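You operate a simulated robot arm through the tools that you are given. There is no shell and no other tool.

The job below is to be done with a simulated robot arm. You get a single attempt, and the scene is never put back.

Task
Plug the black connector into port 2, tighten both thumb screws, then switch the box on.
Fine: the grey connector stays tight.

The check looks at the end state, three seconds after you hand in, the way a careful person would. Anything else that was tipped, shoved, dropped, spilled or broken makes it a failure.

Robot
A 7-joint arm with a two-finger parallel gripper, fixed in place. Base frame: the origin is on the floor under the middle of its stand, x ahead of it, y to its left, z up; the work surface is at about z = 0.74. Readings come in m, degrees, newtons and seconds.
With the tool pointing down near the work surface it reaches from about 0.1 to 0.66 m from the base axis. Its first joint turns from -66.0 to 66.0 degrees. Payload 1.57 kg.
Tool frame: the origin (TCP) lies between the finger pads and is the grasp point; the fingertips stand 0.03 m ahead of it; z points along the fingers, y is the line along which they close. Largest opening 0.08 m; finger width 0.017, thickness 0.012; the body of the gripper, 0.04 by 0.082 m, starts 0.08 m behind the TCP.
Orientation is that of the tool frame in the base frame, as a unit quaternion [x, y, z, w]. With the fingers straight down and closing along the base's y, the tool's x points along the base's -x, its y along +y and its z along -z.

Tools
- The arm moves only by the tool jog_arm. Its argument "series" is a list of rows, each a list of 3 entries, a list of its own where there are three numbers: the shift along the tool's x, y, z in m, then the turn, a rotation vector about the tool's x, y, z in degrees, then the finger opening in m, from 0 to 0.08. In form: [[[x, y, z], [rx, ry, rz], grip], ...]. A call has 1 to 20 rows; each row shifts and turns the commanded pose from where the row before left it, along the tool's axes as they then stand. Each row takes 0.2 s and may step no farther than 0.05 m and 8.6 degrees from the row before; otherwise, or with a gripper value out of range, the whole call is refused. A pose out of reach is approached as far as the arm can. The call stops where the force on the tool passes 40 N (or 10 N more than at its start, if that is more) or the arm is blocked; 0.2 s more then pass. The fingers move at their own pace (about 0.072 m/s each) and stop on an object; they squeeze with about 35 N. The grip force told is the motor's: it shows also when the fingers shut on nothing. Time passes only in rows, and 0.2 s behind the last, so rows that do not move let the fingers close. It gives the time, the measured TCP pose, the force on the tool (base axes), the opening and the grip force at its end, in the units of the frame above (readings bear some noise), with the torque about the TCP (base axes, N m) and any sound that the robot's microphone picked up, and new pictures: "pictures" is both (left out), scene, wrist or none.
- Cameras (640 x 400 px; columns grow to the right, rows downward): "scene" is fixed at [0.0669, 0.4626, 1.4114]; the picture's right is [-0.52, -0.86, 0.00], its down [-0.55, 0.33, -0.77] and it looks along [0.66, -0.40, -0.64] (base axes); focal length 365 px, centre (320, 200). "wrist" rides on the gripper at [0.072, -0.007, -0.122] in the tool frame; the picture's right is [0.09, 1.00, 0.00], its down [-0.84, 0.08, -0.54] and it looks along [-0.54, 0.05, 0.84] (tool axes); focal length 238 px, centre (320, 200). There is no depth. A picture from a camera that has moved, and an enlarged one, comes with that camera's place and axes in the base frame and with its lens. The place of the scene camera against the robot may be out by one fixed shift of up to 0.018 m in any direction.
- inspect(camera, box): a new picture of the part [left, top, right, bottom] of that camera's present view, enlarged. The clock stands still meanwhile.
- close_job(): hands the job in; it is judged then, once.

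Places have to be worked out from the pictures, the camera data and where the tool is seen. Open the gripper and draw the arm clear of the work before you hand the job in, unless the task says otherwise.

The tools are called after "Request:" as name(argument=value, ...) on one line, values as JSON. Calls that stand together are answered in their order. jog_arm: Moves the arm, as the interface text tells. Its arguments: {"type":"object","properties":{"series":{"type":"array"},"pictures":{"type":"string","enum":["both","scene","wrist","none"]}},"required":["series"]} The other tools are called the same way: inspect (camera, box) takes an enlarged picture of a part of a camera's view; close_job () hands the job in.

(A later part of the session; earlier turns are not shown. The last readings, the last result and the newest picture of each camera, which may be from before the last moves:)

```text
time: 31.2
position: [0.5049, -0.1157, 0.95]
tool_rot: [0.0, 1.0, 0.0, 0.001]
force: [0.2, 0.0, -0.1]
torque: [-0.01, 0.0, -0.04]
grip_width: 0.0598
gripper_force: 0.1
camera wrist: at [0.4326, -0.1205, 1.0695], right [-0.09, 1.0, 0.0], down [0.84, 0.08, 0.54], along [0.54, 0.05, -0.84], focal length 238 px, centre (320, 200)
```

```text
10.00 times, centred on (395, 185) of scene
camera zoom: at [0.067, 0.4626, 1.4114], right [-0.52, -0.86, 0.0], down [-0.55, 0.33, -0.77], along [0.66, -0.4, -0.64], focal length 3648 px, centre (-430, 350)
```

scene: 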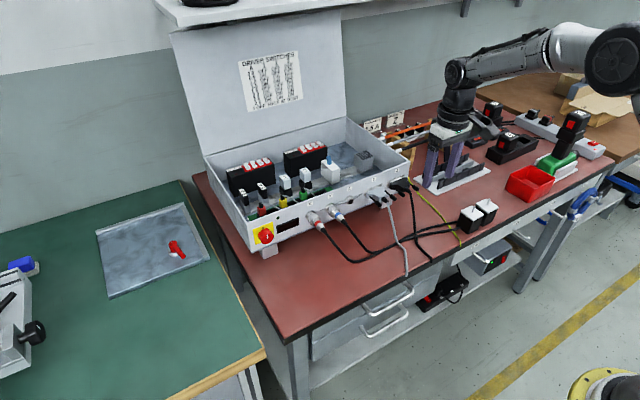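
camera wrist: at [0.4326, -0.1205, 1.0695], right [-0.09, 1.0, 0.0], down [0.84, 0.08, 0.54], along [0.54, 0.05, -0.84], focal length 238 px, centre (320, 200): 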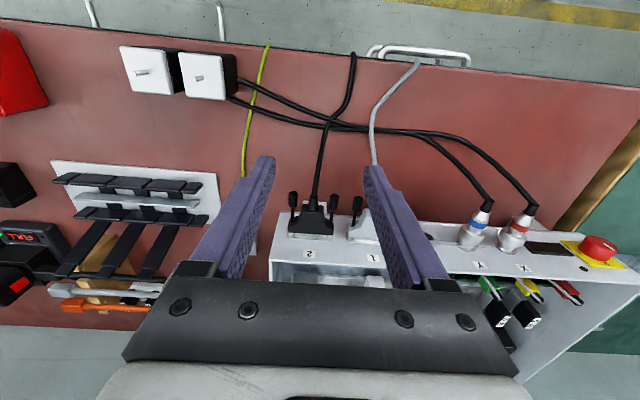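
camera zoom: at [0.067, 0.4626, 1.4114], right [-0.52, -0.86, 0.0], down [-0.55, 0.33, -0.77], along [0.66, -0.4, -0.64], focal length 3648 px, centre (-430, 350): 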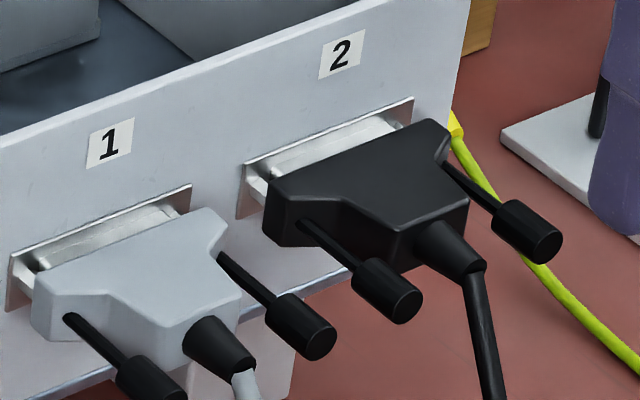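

The black connector now sits level and just as deep as the grey one, and its cable drops steeply, out of the way. I'll pitch the tool to point along +x (toward the panel).

Request:
jog_arm(series=[[[0, 0, 0], [0, -8.5, 0], 0.03], [[0, 0, 0], [0, -8.5, 0], 0.03], [[0, 0, 0], [0, -8.5, 0], 0.03], [[0, 0, 0], [0, -8.5, 0], 0.03], [[0, 0, 0], [0, -8.5, 0], 0.03], [[0, 0, 0], [0, -8.5, 0], 0.03], [[0, 0, 0], [0, -8.5, 0], 0.03], [[0, 0, 0], [0, -8.5, 0], 0.03], [[0, 0, 0], [0, -8.5, 0], 0.03], [[0, 0, 0], [0, -8.5, 0], 0.03], [[0, 0, 0], [0, -5, 0], 0.03], [[0, 0, 0], [0, 0, 0], 0.03]], pictures="both")

```text
time: 33.8
position: [0.5068, -0.1158, 0.9494]
tool_rot: [0.001, 0.706, -0.001, 0.708]
force: [-0.6, -0.7, 0.2]
torque: [0.01, -0.01, 0.03]
grip_width: 0.03
gripper_force: 0.1
camera wrist: at [0.3848, -0.1209, 0.8754], right [0.0, 1.0, -0.09], down [-0.54, 0.08, 0.84], along [0.84, 0.05, 0.54], focal length 238 px, centre (320, 200)
```

scene: 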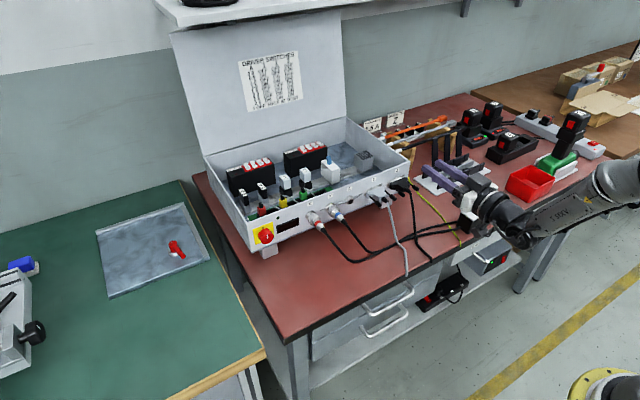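
wrist: 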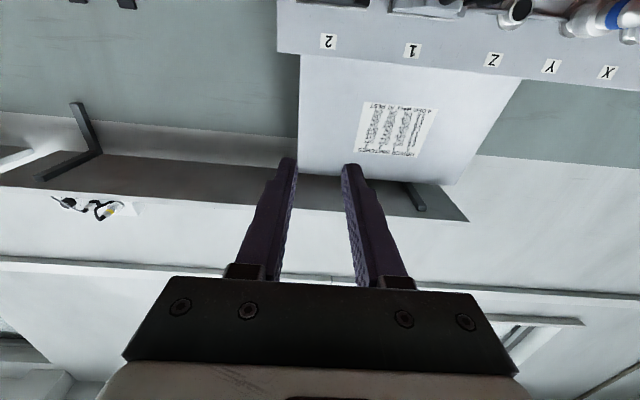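

The tool points horizontally at the box. I'll roll +90° so the fingers close vertically, with the camera on the +y side.

Request:
jog_arm(series=[[[0, 0, 0], [0, 0, 8.5], 0.03], [[0, 0, 0], [0, 0, 8.5], 0.03], [[0, 0, 0], [0, 0, 8.5], 0.03], [[0, 0, 0], [0, 0, 8.5], 0.03], [[0, 0, 0], [0, 0, 8.5], 0.03], [[0, 0, 0], [0, 0, 8.5], 0.03], [[0, 0, 0], [0, 0, 8.5], 0.03], [[0, 0, 0], [0, 0, 8.5], 0.03], [[0, 0, 0], [0, 0, 8.5], 0.03], [[0, 0, 0], [0, 0, 8.5], 0.03], [[0, 0, 0], [0, 0, 5], 0.03], [[0, 0, 0], [0, 0, 0], 0.03]], pictures="both")

```text
time: 36.4
position: [0.508, -0.1152, 0.9487]
tool_rot: [0.501, 0.5, 0.5, 0.499]
force: [-0.4, 0.2, -1.1]
torque: [0.0, 0.01, -0.03]
grip_width: 0.0303
gripper_force: 0.0
camera wrist: at [0.385, -0.0422, 0.9412], right [0.0, 0.09, 1.0], down [-0.54, -0.84, 0.08], along [0.84, -0.54, 0.05], focal length 238 px, centre (320, 200)
```

scene: 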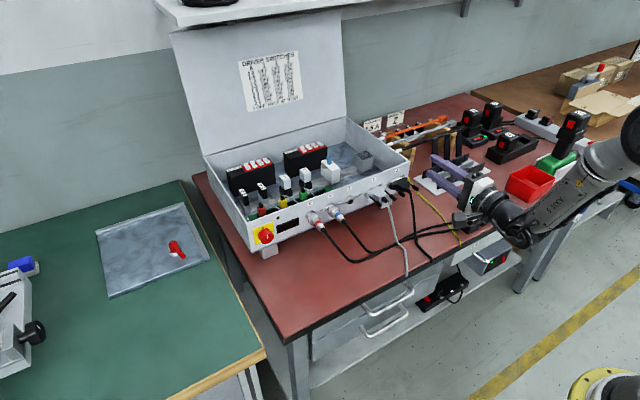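
wrist: 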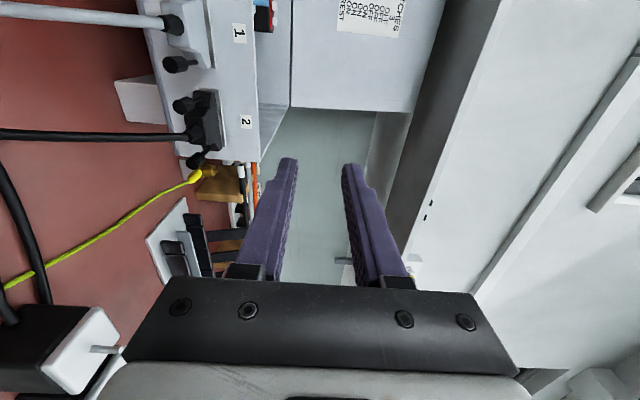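

I can see the knobs from the side now. I'll enlarge to measure the black connector's screw knob positions.

Request:
inspect(camera="wrist", box=[150, 60, 250, 185])

Request:
inspect(camera="wrist", box=[160, 80, 230, 125])

Request:
inspect(camera="wrist", box=[165, 125, 235, 170])

```text
3.20 times, centred on (200, 122) of wrist
camera zoom: at [0.385, -0.0422, 0.9412], right [0.0, 0.09, 1.0], down [-0.54, -0.84, 0.08], along [0.84, -0.54, 0.05], focal length 763 px, centre (704, 448)
```

zoom: 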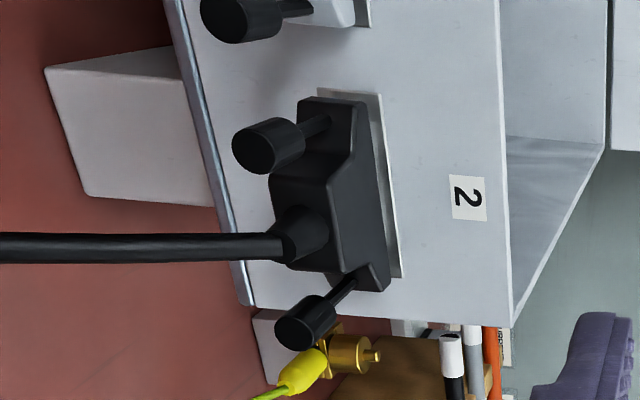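

```text
8.89 times, centred on (195, 102) of wrist
camera zoom: at [0.385, -0.0422, 0.9412], right [0.0, 0.09, 1.0], down [-0.54, -0.84, 0.08], along [0.84, -0.54, 0.05], focal length 2119 px, centre (1431, 1067)
```

zoom: 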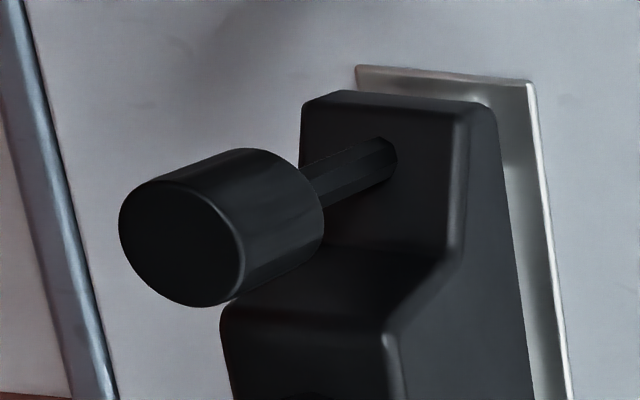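

```text
8.89 times, centred on (200, 148) of wrist
camera zoom: at [0.385, -0.0422, 0.9412], right [0.0, 0.09, 1.0], down [-0.54, -0.84, 0.08], along [0.84, -0.54, 0.05], focal length 2119 px, centre (1387, 667)
```

zoom: 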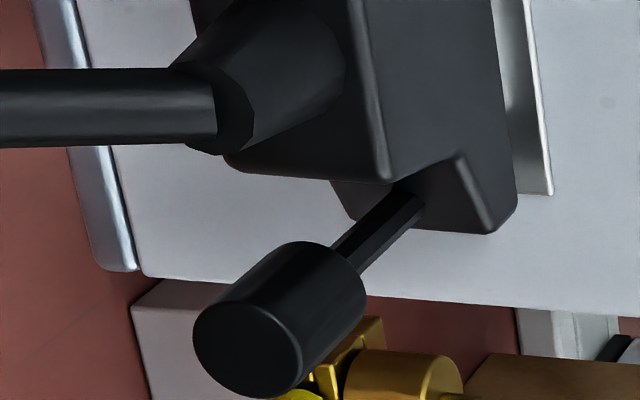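

Knob ends: x≈0.577, z≈0.8385, at y≈-0.091 and y≈-0.1385; each knob is about 11 mm diameter and 14 mm long. I'll lower the tool to the -y knob's axis, staying 2-3 cm back.

Request:
jog_arm(series=[[[-0.008, -0.028, 0], [0, 0, 0], 0.022], [[-0.008, -0.028, 0], [0, 0, 0], 0.022], [[-0.0073, -0.028, 0], [0, 0, 0], 0.022], [[0, -0.0262, 0.0], [0, 0, 0], 0.022], [[0, 0, 0], [0, 0, 0], 0.022]], pictures="both")

Request:
inspect(camera="wrist", box=[250, 80, 410, 180])

Request:
inspect(camera="scene", box=[380, 160, 480, 230])

```text
time: 37.6
position: [0.5082, -0.1376, 0.8381]
tool_rot: [0.5, 0.501, 0.5, 0.5]
force: [-0.5, -0.6, 0.3]
torque: [-0.03, 0.02, 0.0]
grip_width: 0.022
gripper_force: 0.1
camera wrist: at [0.3858, -0.0646, 0.8299], right [0.0, 0.09, 1.0], down [-0.54, -0.84, 0.08], along [0.84, -0.54, 0.05], focal length 238 px, centre (320, 200)
```

scene: 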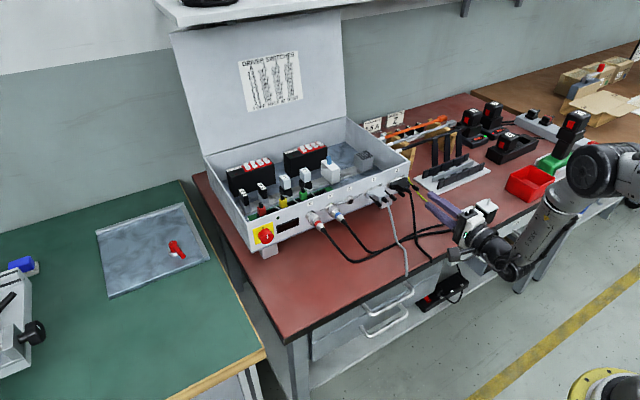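
wrist: 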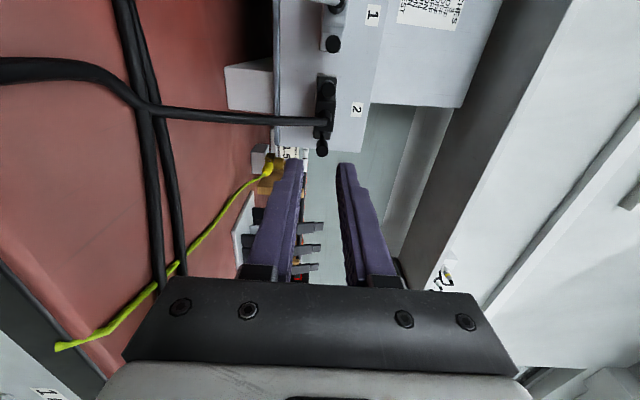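

```text
4.00 times, centred on (330, 130) of wrist
camera zoom: at [0.3858, -0.0646, 0.8299], right [0.0, 0.09, 1.0], down [-0.54, -0.84, 0.08], along [0.84, -0.54, 0.05], focal length 953 px, centre (280, 480)
```

zoom: 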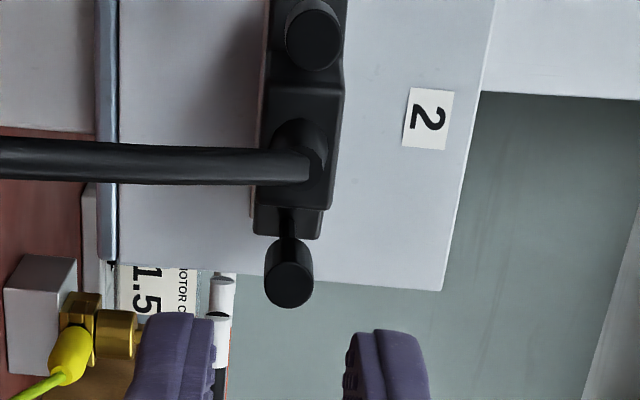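

```text
5.71 times, centred on (430, 195) of scene
camera zoom: at [0.0669, 0.4626, 1.4114], right [-0.52, -0.86, 0.0], down [-0.55, 0.33, -0.77], along [0.66, -0.4, -0.64], focal length 2084 px, centre (-309, 229)
```

zoom: 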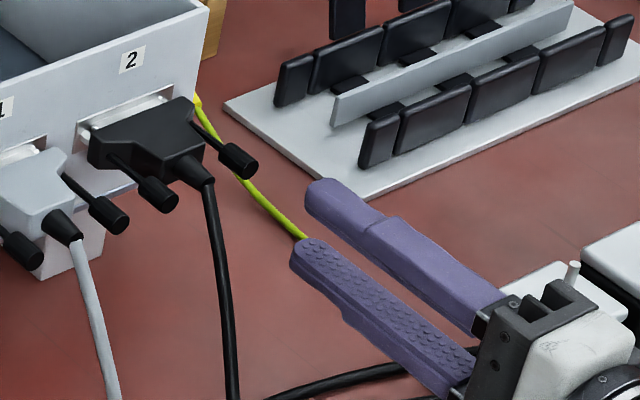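

The knob axis is at (y=-0.1375, z=0.8388), well aligned with the tool. I'll roll back 46.75° for a full tightening stroke, then advance so the fingertips overlap about 10 mm of the knob.

Request:
jog_arm(series=[[[0, 0.0005, 0], [0, 0, -8.5], 0.022], [[0, 0, 0], [0, 0, -8.5], 0.022], [[0, 0, 0], [0, 0, -8.5], 0.022], [[0, 0, 0], [0, 0, -8.5], 0.022], [[0, 0, 0], [0, 0, -8.5], 0.022], [[0, 0, 0], [0, 0, -4.25], 0.022], [[0, 0, 0.015], [0, 0, 0], 0.022], [[0, 0, 0.012], [0, 0, 0], 0.022], [[0, 0, 0], [0, 0, 0], 0.022]], pictures="both")

Request:
inspect(camera="wrist", box=[230, 80, 410, 200])

Request:
inspect(camera="scene", box=[380, 160, 450, 215])

```text
time: 39.6
position: [0.5315, -0.1371, 0.839]
tool_rot: [0.261, 0.657, 0.26, 0.657]
force: [0.1, 1.1, -0.8]
torque: [0.01, 0.02, 0.01]
grip_width: 0.0219
gripper_force: 0.0
camera wrist: at [0.4109, -0.0921, 0.7806], right [0.0, 0.79, 0.61], down [-0.54, -0.52, 0.66], along [0.84, -0.33, 0.43], focal length 238 px, centre (320, 200)
```

scene: 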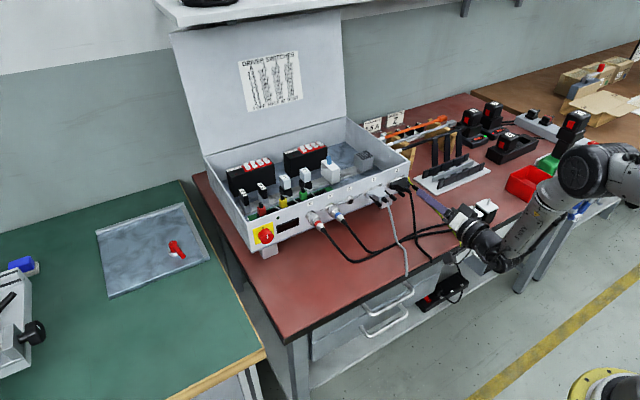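
wrist: 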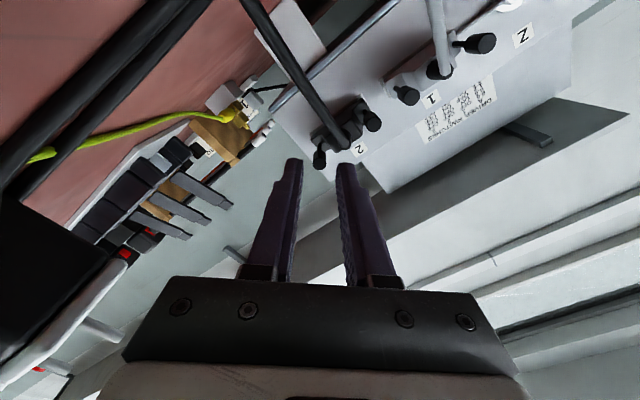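

```text
3.33 times, centred on (320, 140) of wrist
camera zoom: at [0.4109, -0.0921, 0.7806], right [0.0, 0.79, 0.61], down [-0.54, -0.52, 0.66], along [0.84, -0.33, 0.43], focal length 794 px, centre (320, 400)
```

zoom: 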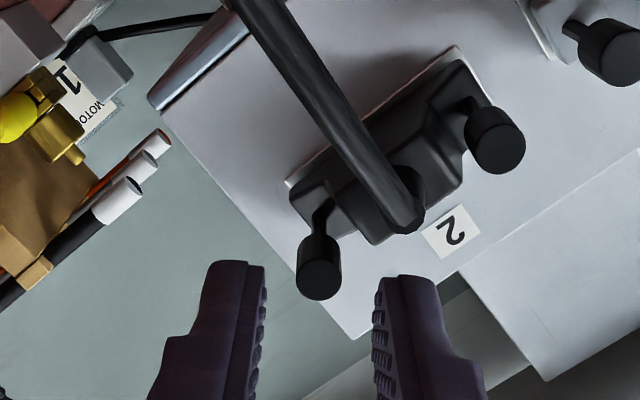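

```text
7.27 times, centred on (415, 188) of scene
camera zoom: at [0.0669, 0.4626, 1.4114], right [-0.52, -0.86, 0.0], down [-0.55, 0.33, -0.77], along [0.66, -0.4, -0.64], focal length 2653 px, centre (-371, 291)
```

zoom: 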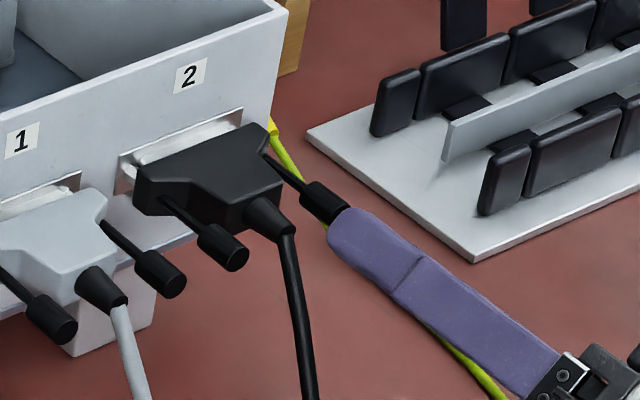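

The knob sits centred between the fingertips in view. I'll advance the rest of the way in small steps and check the overlap and force.

Request:
jog_arm(series=[[[0, 0, 0.008], [0, 0, 0], 0.022], [[0, 0, 0.008], [0, 0, 0], 0.022], [[0, 0, 0.006], [0, 0, 0], 0.022], [[0, 0, 0], [0, 0, 0], 0.022]], pictures="wrist")

Request:
inspect(camera="wrist", box=[250, 100, 390, 190])

Request:
inspect(camera="scene", box=[385, 165, 435, 205])

```text
time: 40.6
position: [0.5544, -0.1377, 0.8393]
tool_rot: [0.261, 0.657, 0.261, 0.657]
force: [0.3, 0.0, 0.0]
torque: [0.03, -0.01, 0.01]
grip_width: 0.022
gripper_force: 0.1
camera wrist: at [0.4333, -0.0925, 0.7808], right [0.0, 0.79, 0.62], down [-0.54, -0.52, 0.66], along [0.84, -0.33, 0.43], focal length 238 px, centre (320, 200)
```

wrist: 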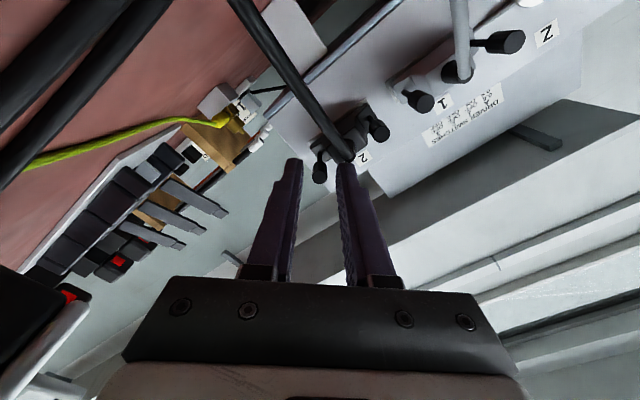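

```text
4.44 times, centred on (320, 145) of wrist
camera zoom: at [0.4333, -0.0925, 0.7808], right [0.0, 0.79, 0.62], down [-0.54, -0.52, 0.66], along [0.84, -0.33, 0.43], focal length 1059 px, centre (320, 444)
```

zoom: 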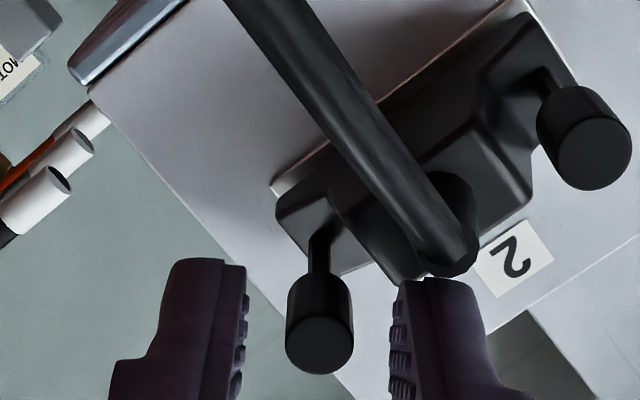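

```text
10.00 times, centred on (410, 185) of scene
camera zoom: at [0.0669, 0.4626, 1.4114], right [-0.52, -0.86, 0.0], down [-0.55, 0.33, -0.77], along [0.66, -0.4, -0.64], focal length 3648 px, centre (-580, 350)
```

zoom: 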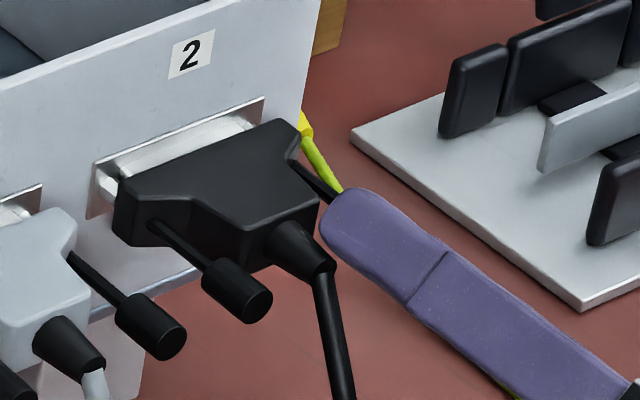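

The knob is well between the fingertips with no contact force. I'll close on it here and read the forces to judge centring.

Request:
jog_arm(series=[[[0, 0, 0], [0, 0, 0], 0.014], [[0, 0, 0], [0, 0, 0], 0.01], [[0, 0, 0], [0, 0, 0], 0.006], [[0, 0, 0], [0, 0, 0], 0.006]], pictures="none")

Request:
inspect(camera="wrist", box=[250, 100, 390, 190])

Request:
inspect(camera="scene", box=[385, 165, 435, 205])

```text
time: 41.6
position: [0.5563, -0.1382, 0.839]
tool_rot: [0.261, 0.657, 0.26, 0.657]
force: [0.7, -0.1, 0.1]
torque: [-0.02, 0.01, 0.02]
grip_width: 0.0086
gripper_force: 27.1
```

```text
4.44 times, centred on (320, 145) of wrist
camera zoom: at [0.4332, -0.0925, 0.7808], right [0.0, 0.79, 0.62], down [-0.54, -0.52, 0.66], along [0.84, -0.33, 0.43], focal length 1059 px, centre (320, 444)
```

zoom: 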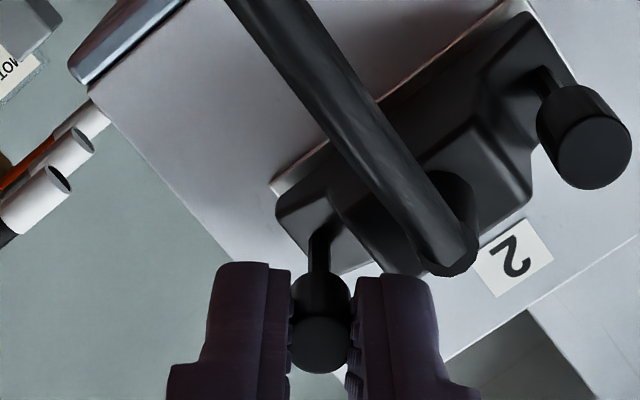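

```text
10.00 times, centred on (410, 185) of scene
camera zoom: at [0.067, 0.4626, 1.4114], right [-0.52, -0.86, 0.0], down [-0.55, 0.33, -0.77], along [0.66, -0.4, -0.64], focal length 3648 px, centre (-580, 350)
```

zoom: 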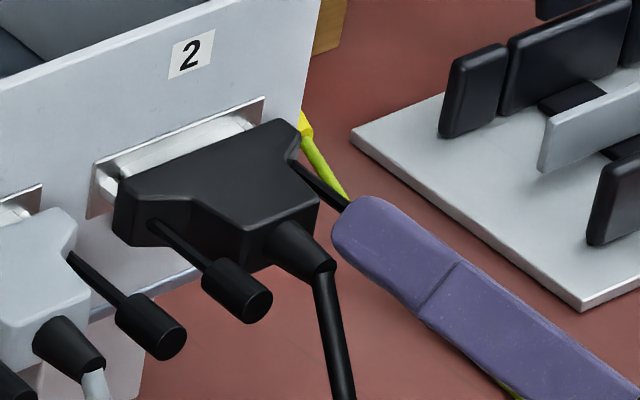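

Gripped at about 9 mm width with essentially zero side force, so the grip is centred in the closing direction. I'll start turning clockwise (+rz) by 25.5° and check the forces and torque.

Request:
jog_arm(series=[[[0, 0, 0], [0, 0, 8.5], 0.004], [[0, 0, 0], [0, 0, 8.5], 0.004], [[0, 0, 0], [0, 0, 8.5], 0.004], [[0, 0, 0], [0, 0, 0], 0.004]], pictures="none")

Request:
inspect(camera="wrist", box=[250, 100, 390, 190])

Request:
inspect(camera="scene", box=[385, 165, 435, 205])

```text
time: 42.6
position: [0.5544, -0.1374, 0.84]
tool_rot: [0.4, 0.583, 0.4, 0.584]
force: [-9.8, 5.0, 6.9]
torque: [0.0, -0.16, 0.13]
grip_width: 0.0087
gripper_force: 26.9
```

```text
4.44 times, centred on (320, 145) of wrist
camera zoom: at [0.4333, -0.0723, 0.8057], right [0.0, 0.45, 0.9], down [-0.54, -0.75, 0.37], along [0.84, -0.48, 0.24], focal length 1059 px, centre (320, 444)
```

zoom: 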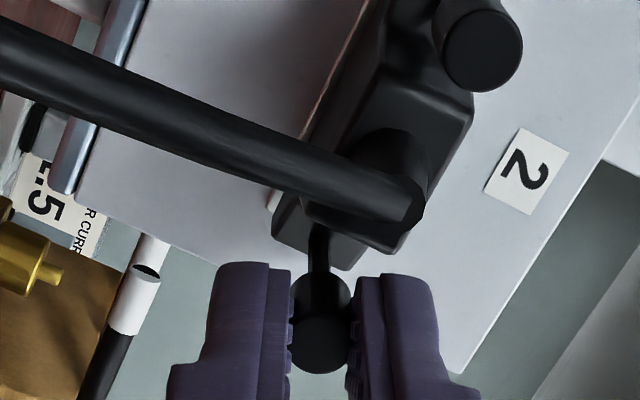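

```text
10.00 times, centred on (410, 185) of scene
camera zoom: at [0.0666, 0.4628, 1.4114], right [-0.52, -0.86, 0.0], down [-0.55, 0.33, -0.77], along [0.66, -0.4, -0.64], focal length 3648 px, centre (-580, 350)
```

zoom: 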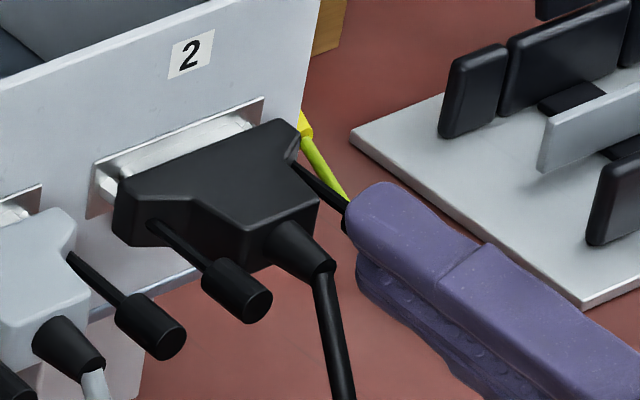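

Side force of about 8 N along the closing axis shows the knob axis is about 2 mm from the tool axis (as the picture hinted). I'll open, shift the tool axis by that offset, and re-grip.

Request:
jog_arm(series=[[[0, 0, 0], [0, 0, 0], 0.016], [[0, 0, 0], [0, 0, 0], 0.016], [[-0.0018, 0.0009, 0], [0, 0, 0], 0.016], [[0, 0, 0], [0, 0, 0], 0.016]], pictures="none")

Request:
inspect(camera="wrist", box=[270, 115, 370, 185])

```text
time: 43.6
position: [0.5554, -0.1385, 0.8399]
tool_rot: [0.399, 0.583, 0.399, 0.584]
force: [0.0, 0.0, 1.1]
torque: [0.0, -0.01, -0.02]
grip_width: 0.0159
gripper_force: 0.0
```

```text
5.71 times, centred on (320, 150) of wrist
camera zoom: at [0.4331, -0.0741, 0.807], right [0.0, 0.45, 0.89], down [-0.54, -0.75, 0.38], along [0.84, -0.49, 0.24], focal length 1362 px, centre (320, 486)
```

zoom: 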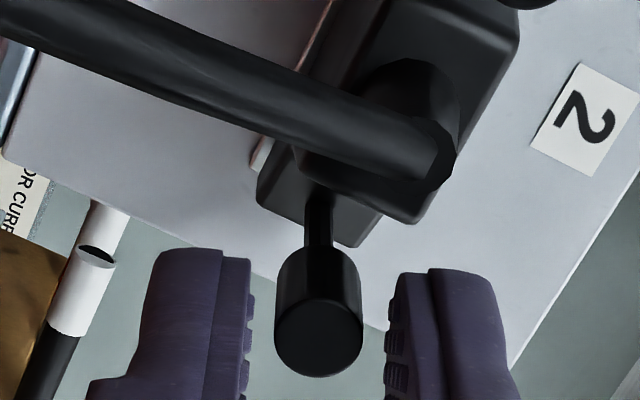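

Centred now. I'll re-grip and turn 34°, checking forces.

Request:
jog_arm(series=[[[0, 0, 0], [0, 0, 0], 0.01], [[0, 0, 0], [0, 0, 0], 0.004], [[0, 0, 0], [0, 0, 0], 0.004], [[0, 0, 0], [0, 0, 8.5], 0.004], [[0, 0, 0], [0, 0, 8.5], 0.004], [[0, 0, 0], [0, 0, 8.5], 0.004], [[0, 0, 0], [0, 0, 8.5], 0.004], [[0, 0, 0], [0, 0, 0], 0.004]], pictures="none")

Request:
inspect(camera="wrist", box=[270, 115, 370, 185])

Request:
inspect(camera="scene", box=[385, 165, 435, 205])

```text
time: 45.4
position: [0.5557, -0.1401, 0.8401]
tool_rot: [0.553, 0.441, 0.552, 0.441]
force: [-3.7, 0.6, -0.4]
torque: [-0.01, 0.0, 0.15]
grip_width: 0.0087
gripper_force: 27.8
```

```text
5.71 times, centred on (320, 150) of wrist
camera zoom: at [0.4331, -0.0672, 0.8481], right [0.0, -0.13, 0.99], down [-0.54, -0.83, -0.11], along [0.84, -0.54, -0.07], focal length 1362 px, centre (320, 486)
```

zoom: 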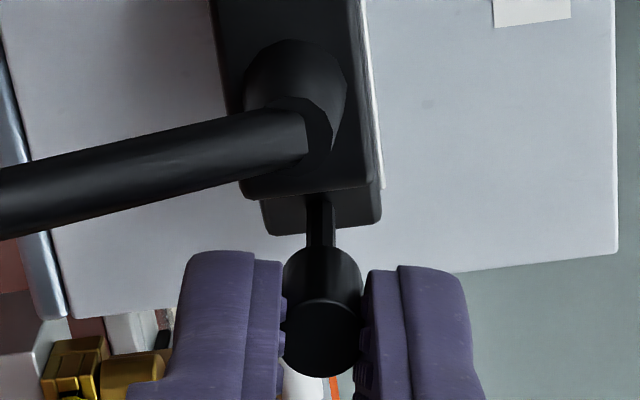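

```text
10.00 times, centred on (410, 185) of scene
camera zoom: at [0.0669, 0.4627, 1.4114], right [-0.52, -0.86, 0.0], down [-0.55, 0.33, -0.77], along [0.66, -0.4, -0.64], focal length 3648 px, centre (-580, 350)
```

zoom: 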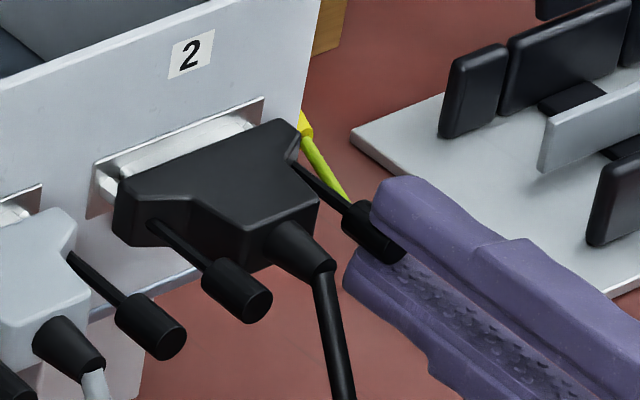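

Lateral force is near zero and the knob turns freely. I'll finish the stroke (+34°), open, roll back 93.5° and re-grip for the next stroke.

Request:
jog_arm(series=[[[0, 0, 0], [0, 0, 8.5], 0.004], [[0, 0, 0], [0, 0, 8.5], 0.004], [[0, 0, 0], [0, 0, 8.5], 0.004], [[0, 0, 0], [0, 0, 8.5], 0.004], [[0, 0, 0], [0, 0, 0], 0.004]], pictures="none")

Request:
inspect(camera="wrist", box=[230, 60, 410, 190])

Request:
inspect(camera="scene", box=[395, 170, 425, 195])

```text
time: 46.6
position: [0.5545, -0.1396, 0.8393]
tool_rot: [0.659, 0.26, 0.657, 0.259]
force: [3.5, 2.0, -10.0]
torque: [0.03, 0.2, 0.05]
grip_width: 0.0085
gripper_force: 27.5
```

```text
3.08 times, centred on (320, 125) of wrist
camera zoom: at [0.4332, -0.0847, 0.8864], right [0.0, -0.66, 0.75], down [-0.54, -0.63, -0.56], along [0.84, -0.4, -0.36], focal length 733 px, centre (320, 431)
```

zoom: 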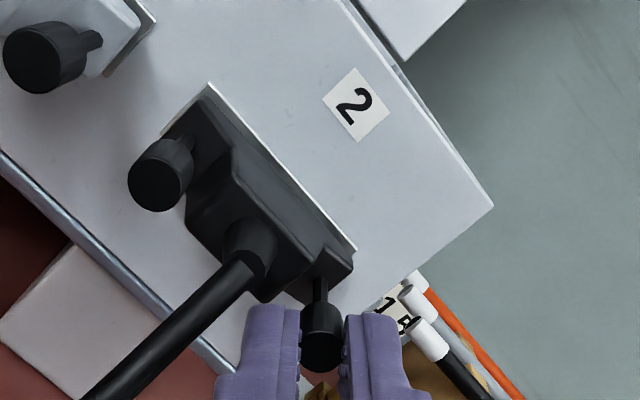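

```text
16.00 times, centred on (410, 182) of scene
camera zoom: at [0.0672, 0.4627, 1.4114], right [-0.52, -0.86, 0.0], down [-0.55, 0.33, -0.77], along [0.66, -0.4, -0.64], focal length 5836 px, centre (-1120, 480)
```

zoom: 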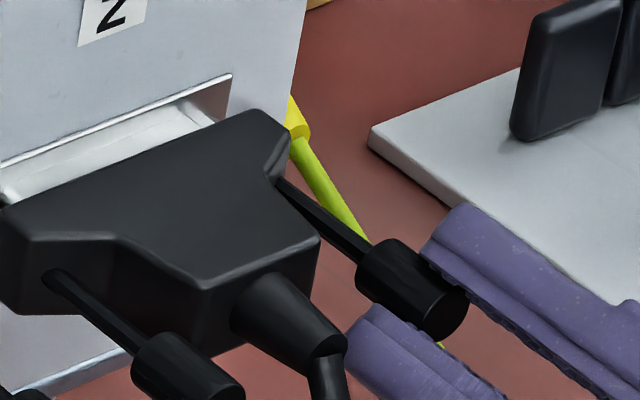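

A residual 0.8 mm offset shows along the closing axis. I'll open, correct it, roll back 93.5° and re-grip for a second stroke.

Request:
jog_arm(series=[[[0, 0, 0], [0, 0, 0], 0.018], [[0, 0, 0], [0, 0, 0], 0.018], [[0, -0.0008, 0], [0, 0, -8.5], 0.018], [[0, 0, 0], [0, 0, -8.5], 0.018], [[0, 0, 0], [0, 0, -8.5], 0.018], [[0, 0, 0], [0, 0, -8.5], 0.018], [[0, 0, 0], [0, 0, -8.5], 0.018], [[0, 0, 0], [0, 0, -8.5], 0.018], [[0, 0, 0], [0, 0, -8.5], 0.018], [[0, 0, 0], [0, 0, -8.5], 0.018], [[0, 0, 0], [0, 0, -8.5], 0.018], [[0, 0, 0], [0, 0, -8.5], 0.018], [[0, 0, 0], [0, 0, -8.5], 0.018], [[0, 0, 0], [0, 0, 0], 0.018]], pictures="none")

Request:
inspect(camera="wrist", box=[270, 115, 370, 185])

Request:
inspect(camera="scene", box=[395, 170, 425, 195])

```text
time: 49.6
position: [0.5556, -0.139, 0.8403]
tool_rot: [0.26, 0.658, 0.259, 0.658]
force: [-0.1, 0.7, -0.5]
torque: [-0.02, -0.01, 0.0]
grip_width: 0.0178
gripper_force: 0.0
```

```text
5.71 times, centred on (320, 150) of wrist
camera zoom: at [0.4339, -0.0938, 0.7816], right [0.0, 0.79, 0.61], down [-0.54, -0.52, 0.66], along [0.84, -0.33, 0.43], focal length 1362 px, centre (320, 486)
```

zoom: 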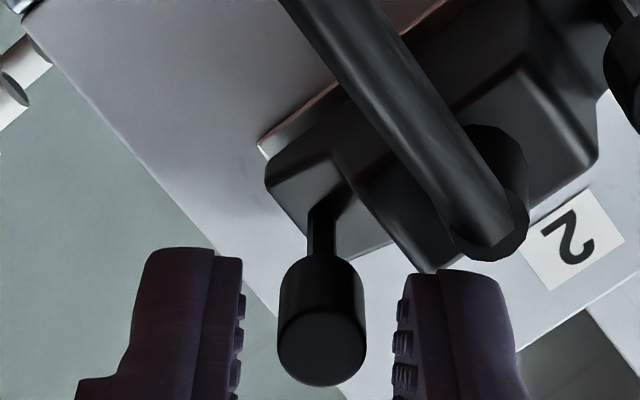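

```text
16.00 times, centred on (410, 182) of scene
camera zoom: at [0.0669, 0.4626, 1.4114], right [-0.52, -0.86, 0.0], down [-0.55, 0.33, -0.77], along [0.66, -0.4, -0.64], focal length 5836 px, centre (-1120, 480)
```

zoom: 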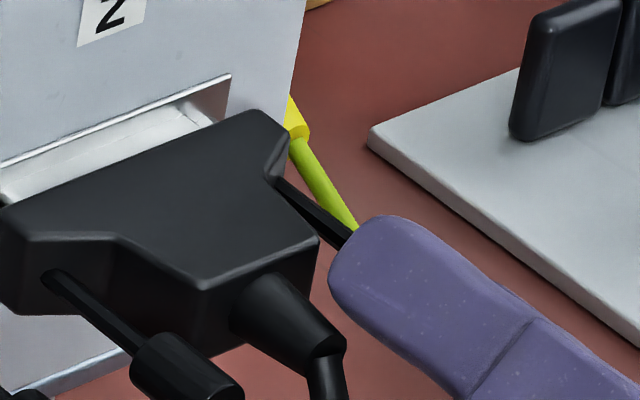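

Well centred now. Gripping and running a full clockwise stroke of 93.5°.

Request:
jog_arm(series=[[[0, 0, 0], [0, 0, 0], 0.01], [[0, 0, 0], [0, 0, 0], 0.004], [[0, 0, 0], [0, 0, 0], 0.004], [[0, 0, 0], [0, 0, 8.5], 0.004], [[0, 0, 0], [0, 0, 8.5], 0.004], [[0, 0, 0], [0, 0, 8.5], 0.004], [[0, 0, 0], [0, 0, 8.5], 0.004], [[0, 0, 0], [0, 0, 8.5], 0.004], [[0, 0, 0], [0, 0, 8.5], 0.004], [[0, 0, 0], [0, 0, 8.5], 0.004], [[0, 0, 0], [0, 0, 8.5], 0.004], [[0, 0, 0], [0, 0, 8.5], 0.004], [[0, 0, 0], [0, 0, 8.5], 0.004], [[0, 0, 0], [0, 0, 8.5], 0.004], [[0, 0, 0], [0, 0, 0], 0.004]], pictures="none")

Request:
inspect(camera="wrist", box=[230, 60, 410, 190])

Request:
inspect(camera="scene", box=[395, 170, 425, 195])

```text
time: 52.8
position: [0.556, -0.1383, 0.8384]
tool_rot: [0.658, 0.26, 0.657, 0.259]
force: [2.9, 1.0, -1.6]
torque: [0.02, 0.07, 0.03]
grip_width: 0.0086
gripper_force: 27.2
```

```text
3.08 times, centred on (320, 125) of wrist
camera zoom: at [0.4339, -0.084, 0.8865], right [0.0, -0.66, 0.75], down [-0.54, -0.63, -0.56], along [0.84, -0.41, -0.36], focal length 733 px, centre (320, 431)
```

zoom: 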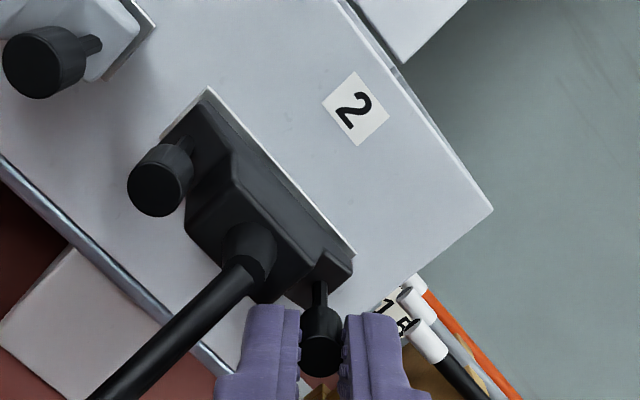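

```text
16.00 times, centred on (410, 182) of scene
camera zoom: at [0.0671, 0.4627, 1.4114], right [-0.52, -0.86, 0.0], down [-0.55, 0.33, -0.77], along [0.66, -0.4, -0.64], focal length 5836 px, centre (-1120, 480)
```

zoom: 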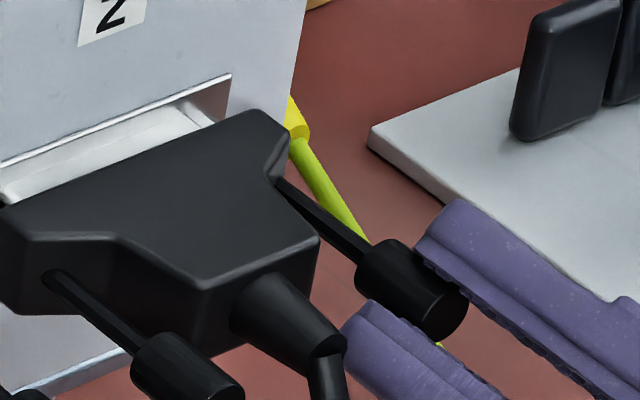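

Forces are small, so the axis is well centred and the screw turns easily (no tightening torque yet). I'll open, roll back, re-grip and go again.

Request:
jog_arm(series=[[[0, 0, 0], [0, 0, 0], 0.018], [[0, 0, 0], [0, 0, 0], 0.018], [[0, 0, 0], [0, 0, -8.5], 0.018], [[0, 0, 0], [0, 0, -8.5], 0.018], [[0, 0, 0], [0, 0, -8.5], 0.018], [[0, 0, 0], [0, 0, -8.5], 0.018], [[0, 0, 0], [0, 0, -8.5], 0.018], [[0, 0, 0], [0, 0, -8.5], 0.018], [[0, 0, 0], [0, 0, -8.5], 0.018], [[0, 0, 0], [0, 0, -8.5], 0.018], [[0, 0, 0], [0, 0, -8.5], 0.018], [[0, 0, 0], [0, 0, -8.5], 0.018], [[0, 0, 0], [0, 0, -8.5], 0.018], [[0, 0, 0], [0, 0, 0], 0.01], [[0, 0, 0], [0, 0, 0], 0.004], [[0, 0, 0], [0, 0, 0], 0.004]], pictures="none")

Request:
jog_arm(series=[[[0, 0, 0], [0, 0, 8.5], 0.004], [[0, 0, 0], [0, 0, 8.5], 0.004], [[0, 0, 0], [0, 0, 8.5], 0.004], [[0, 0, 0], [0, 0, 8.5], 0.004], [[0, 0, 0], [0, 0, 8.5], 0.004], [[0, 0, 0], [0, 0, 8.5], 0.004], [[0, 0, 0], [0, 0, 8.5], 0.004], [[0, 0, 0], [0, 0, 8.5], 0.004], [[0, 0, 0], [0, 0, 8.5], 0.004], [[0, 0, 0], [0, 0, 8.5], 0.004], [[0, 0, 0], [0, 0, 8.5], 0.004], [[0, 0, 0], [0, 0, 0], 0.004]], pictures="none")

Request:
inspect(camera="scene", box=[395, 170, 425, 195])

```text
time: 56.2
position: [0.5562, -0.1396, 0.8406]
tool_rot: [0.26, 0.658, 0.26, 0.657]
force: [-1.7, 2.7, 2.7]
torque: [0.02, 0.01, 0.03]
grip_width: 0.008
gripper_force: 27.1
```

```text
time: 58.8
position: [0.5561, -0.138, 0.8395]
tool_rot: [0.658, 0.259, 0.658, 0.26]
force: [7.2, 4.4, -1.8]
torque: [0.0, 0.02, 0.12]
grip_width: 0.0084
gripper_force: 26.9
```

```text
16.00 times, centred on (410, 182) of scene
camera zoom: at [0.0671, 0.4627, 1.4113], right [-0.52, -0.86, 0.0], down [-0.55, 0.33, -0.77], along [0.66, -0.4, -0.64], focal length 5836 px, centre (-1120, 480)
```

zoom: 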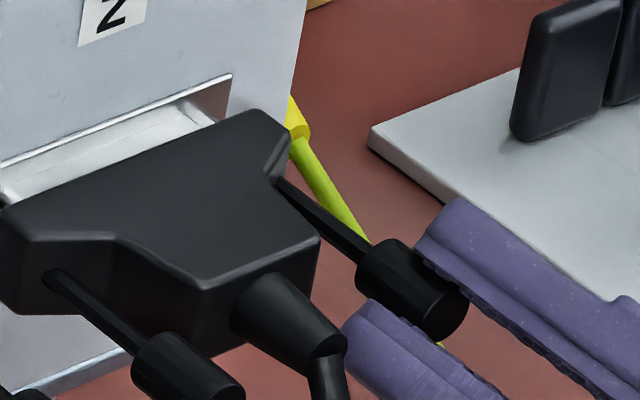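

Now the knob pulls the tool forward slightly (+7 N in x), consistent with the thread drawing in. I'll continue with the next stroke.

Request:
jog_arm(series=[[[0, 0, 0], [0, 0, 0], 0.018], [[0, 0, 0], [0, 0, 0], 0.018], [[0, 0, 0], [0, 0, -8.5], 0.018], [[0, 0, 0], [0, 0, -8.5], 0.018], [[0, 0, 0], [0, 0, -8.5], 0.018], [[0, 0, 0], [0, 0, -8.5], 0.018], [[0, 0, 0], [0, 0, -8.5], 0.018], [[0, 0, 0], [0, 0, -8.5], 0.018], [[0, 0, 0], [0, 0, -8.5], 0.018], [[0, 0, 0], [0, 0, -8.5], 0.018], [[0, 0, 0], [0, 0, -8.5], 0.018], [[0, 0, 0], [0, 0, -8.5], 0.018], [[0, 0, 0], [0, 0, -8.5], 0.018], [[0, 0, 0], [0, 0, 0], 0.01], [[0, 0, 0], [0, 0, 0], 0.004], [[0, 0, 0], [0, 0, 0], 0.004]], pictures="none")

Request:
jog_arm(series=[[[0, 0, 0], [0, 0, 8.5], 0.004], [[0, 0, 0], [0, 0, 8.5], 0.004], [[0, 0, 0], [0, 0, 8.5], 0.004], [[0, 0, 0], [0, 0, 8.5], 0.004], [[0, 0, 0], [0, 0, 8.5], 0.004], [[0, 0, 0], [0, 0, 8.5], 0.004], [[0, 0, 0], [0, 0, 8.5], 0.004], [[0, 0, 0], [0, 0, 8.5], 0.004], [[0, 0, 0], [0, 0, 8.5], 0.004], [[0, 0, 0], [0, 0, 8.5], 0.004], [[0, 0, 0], [0, 0, 8.5], 0.004], [[0, 0, 0], [0, 0, 0], 0.004]], pictures="none")

Request:
inspect(camera="scene", box=[395, 170, 425, 195])

Request:
inspect(camera="wrist", box=[230, 60, 410, 190])

```text
time: 62.2
position: [0.5575, -0.1387, 0.84]
tool_rot: [0.26, 0.658, 0.26, 0.657]
force: [-2.0, 0.5, 0.7]
torque: [0.03, -0.06, 0.08]
grip_width: 0.008
gripper_force: 26.9
```

```text
time: 64.8
position: [0.5554, -0.1388, 0.8404]
tool_rot: [0.658, 0.26, 0.657, 0.26]
force: [11.0, -0.4, -8.7]
torque: [-0.01, 0.26, -0.05]
grip_width: 0.0084
gripper_force: 27.6
```

```text
16.00 times, centred on (410, 182) of scene
camera zoom: at [0.0674, 0.4626, 1.4114], right [-0.52, -0.86, 0.0], down [-0.55, 0.33, -0.77], along [0.66, -0.4, -0.64], focal length 5836 px, centre (-1120, 480)
```

zoom: 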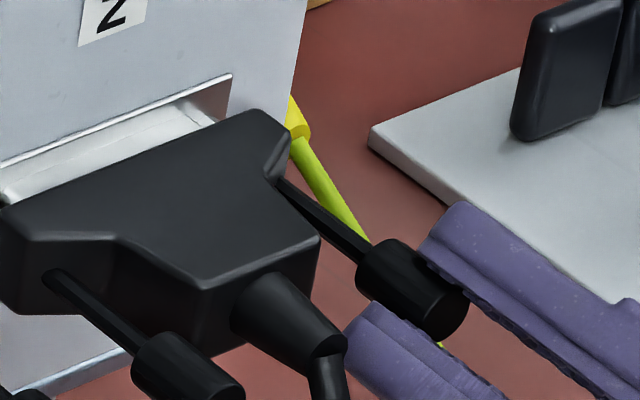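

```text
3.08 times, centred on (320, 125) of wrist
camera zoom: at [0.4333, -0.0839, 0.8867], right [0.0, -0.66, 0.75], down [-0.54, -0.63, -0.56], along [0.84, -0.41, -0.36], focal length 733 px, centre (320, 431)
```

zoom: 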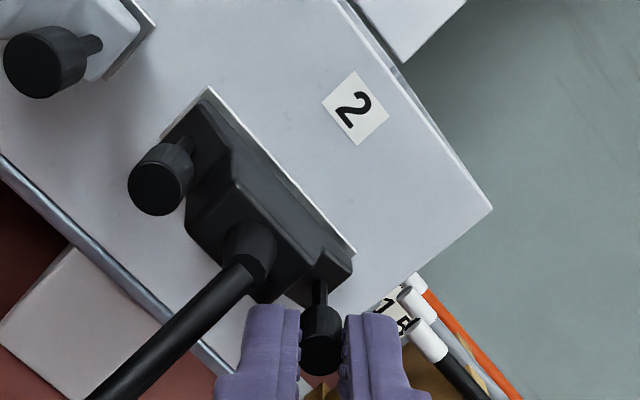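

No torque build-up yet after about one full turn. I'll continue with the next strokes.

Request:
jog_arm(series=[[[0, 0, 0], [0, 0, 0], 0.018], [[0, 0, 0], [0, 0, 0], 0.018], [[0, 0, 0], [0, 0, -8.5], 0.018], [[0, 0, 0], [0, 0, -8.5], 0.018], [[0, 0, 0], [0, 0, -8.5], 0.018], [[0, 0, 0], [0, 0, -8.5], 0.018], [[0, 0, 0], [0, 0, -8.5], 0.018], [[0, 0, 0], [0, 0, -8.5], 0.018], [[0, 0, 0], [0, 0, -8.5], 0.018], [[0, 0, 0], [0, 0, -8.5], 0.018], [[0, 0, 0], [0, 0, -8.5], 0.018], [[0, 0, 0], [0, 0, -8.5], 0.018], [[0, 0, 0], [0, 0, -8.5], 0.018], [[0, 0, 0], [0, 0, 0], 0.018]], pictures="none")

Request:
inspect(camera="wrist", box=[270, 115, 370, 185])

Request:
inspect(camera="wrist", box=[300, 135, 345, 175])

```text
time: 67.8
position: [0.5551, -0.1385, 0.8401]
tool_rot: [0.26, 0.657, 0.26, 0.658]
force: [-0.7, 0.6, -0.4]
torque: [0.01, 0.02, -0.01]
grip_width: 0.018
gripper_force: 0.0
```

```text
5.71 times, centred on (320, 150) of wrist
camera zoom: at [0.4338, -0.0937, 0.7813], right [0.0, 0.79, 0.61], down [-0.54, -0.52, 0.66], along [0.84, -0.33, 0.43], focal length 1362 px, centre (320, 486)
```

zoom: 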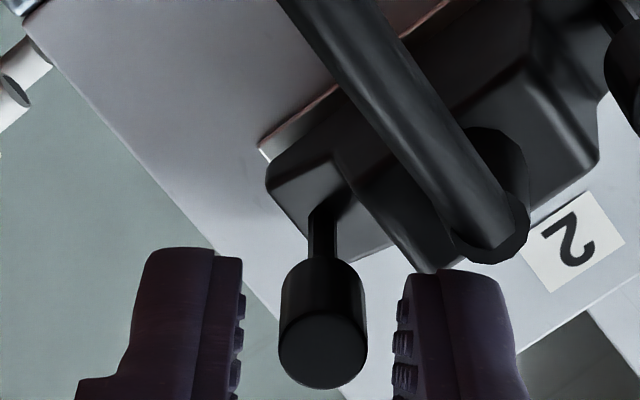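

```text
10.00 times, centred on (322, 155) of wrist
camera zoom: at [0.4338, -0.0937, 0.7813], right [0.0, 0.79, 0.61], down [-0.54, -0.52, 0.66], along [0.84, -0.33, 0.43], focal length 2384 px, centre (295, 650)
```

zoom: 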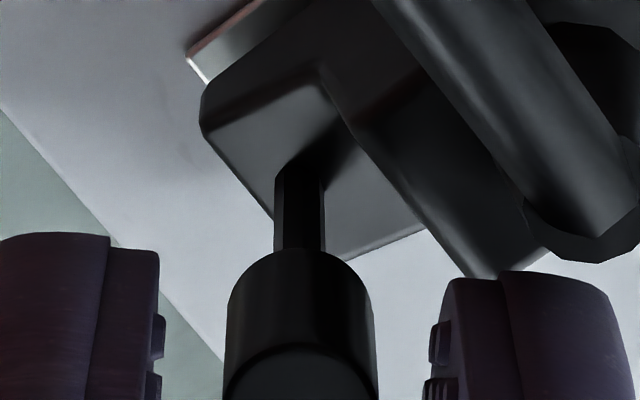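

I want to confirm that the knob actually turns with the grip. I'll look at the shaft facets in the scene view, grip, turn 17°, and compare.

Request:
inspect(camera="scene", box=[404, 174, 424, 190])

Request:
jog_arm(series=[[[0, 0, 0], [0, 0, 0], 0.01], [[0, 0, 0], [0, 0, 0], 0.004], [[0, 0, 0], [0, 0, 0], 0.004], [[0, 0, 0], [0, 0, 8.5], 0.004], [[0, 0, 0], [0, 0, 8.5], 0.004], [[0, 0, 0], [0, 0, 0], 0.004]], pictures="none")

Request:
inspect(camera="scene", box=[404, 174, 424, 190])

```text
16.00 times, centred on (414, 182) of scene
camera zoom: at [0.0669, 0.4626, 1.4114], right [-0.52, -0.86, 0.0], down [-0.55, 0.33, -0.77], along [0.66, -0.4, -0.64], focal length 5836 px, centre (-1184, 488)
```

zoom: 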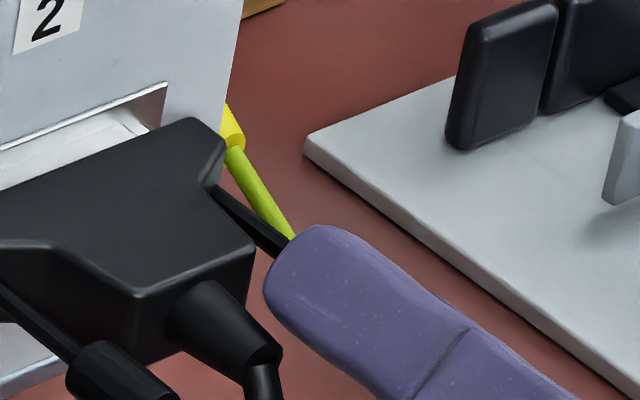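

```text
time: 69.2
position: [0.5563, -0.1392, 0.8394]
tool_rot: [0.357, 0.611, 0.355, 0.611]
force: [3.7, -2.9, -2.0]
torque: [0.01, -0.07, 0.05]
grip_width: 0.0081
gripper_force: 27.0
```

```text
16.00 times, centred on (414, 182) of scene
camera zoom: at [0.0671, 0.4626, 1.4114], right [-0.52, -0.86, 0.0], down [-0.55, 0.33, -0.77], along [0.66, -0.4, -0.64], focal length 5836 px, centre (-1184, 488)
```

zoom: 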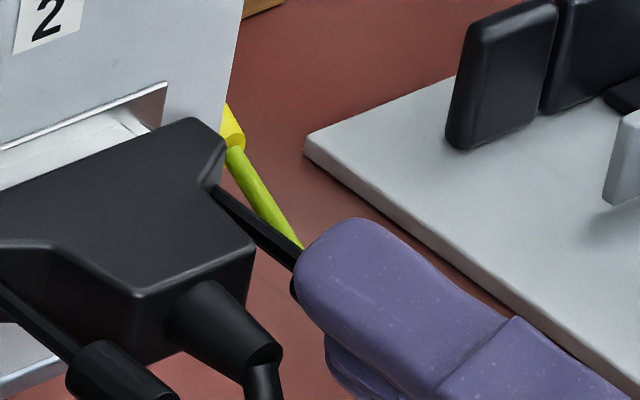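

Not distinguishable from the scene. If the shaft turns with the gripper, its facets should look unchanged in the wrist view. I'll compare now and after another 25.5°.

Request:
inspect(camera="wrist", box=[302, 128, 338, 152])

Request:
jog_arm(series=[[[0, 0, 0], [0, 0, 8.5], 0.004], [[0, 0, 0], [0, 0, 8.5], 0.004], [[0, 0, 0], [0, 0, 8.5], 0.004], [[0, 0, 0], [0, 0, 0], 0.004]], pictures="none")

Request:
inspect(camera="wrist", box=[302, 128, 338, 152])

```text
16.00 times, centred on (320, 140) of wrist
camera zoom: at [0.4339, -0.0788, 0.7974], right [0.0, 0.57, 0.82], down [-0.54, -0.69, 0.48], along [0.84, -0.45, 0.31], focal length 3814 px, centre (320, 1160)
```

zoom: 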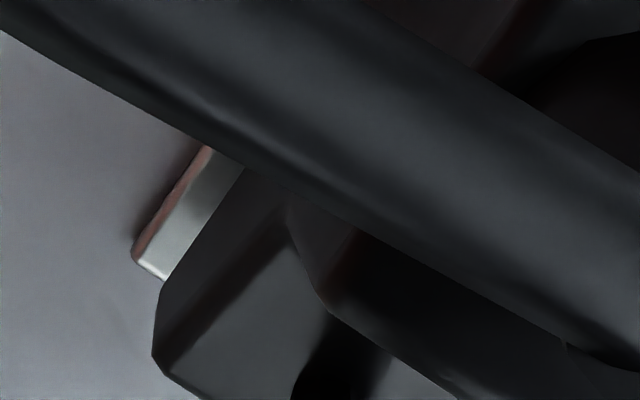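

```text
time: 70.2
position: [0.5565, -0.1398, 0.8403]
tool_rot: [0.482, 0.518, 0.481, 0.517]
force: [1.8, -1.4, -4.4]
torque: [0.0, 0.02, 0.03]
grip_width: 0.0081
gripper_force: 27.1
```

```text
16.00 times, centred on (320, 140) of wrist
camera zoom: at [0.4334, -0.0667, 0.8269], right [0.0, 0.16, 0.99], down [-0.54, -0.83, 0.14], along [0.84, -0.53, 0.09], focal length 3814 px, centre (320, 1160)
```

zoom: 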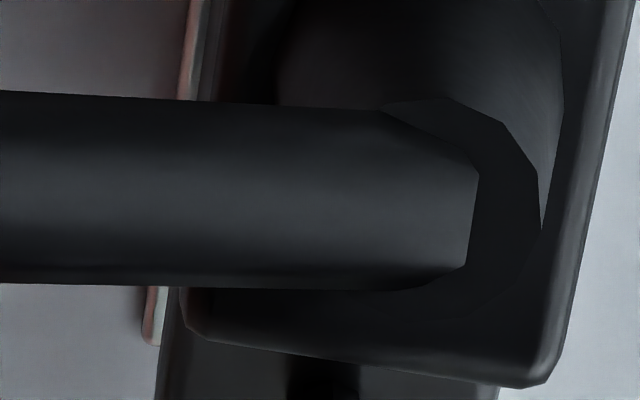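

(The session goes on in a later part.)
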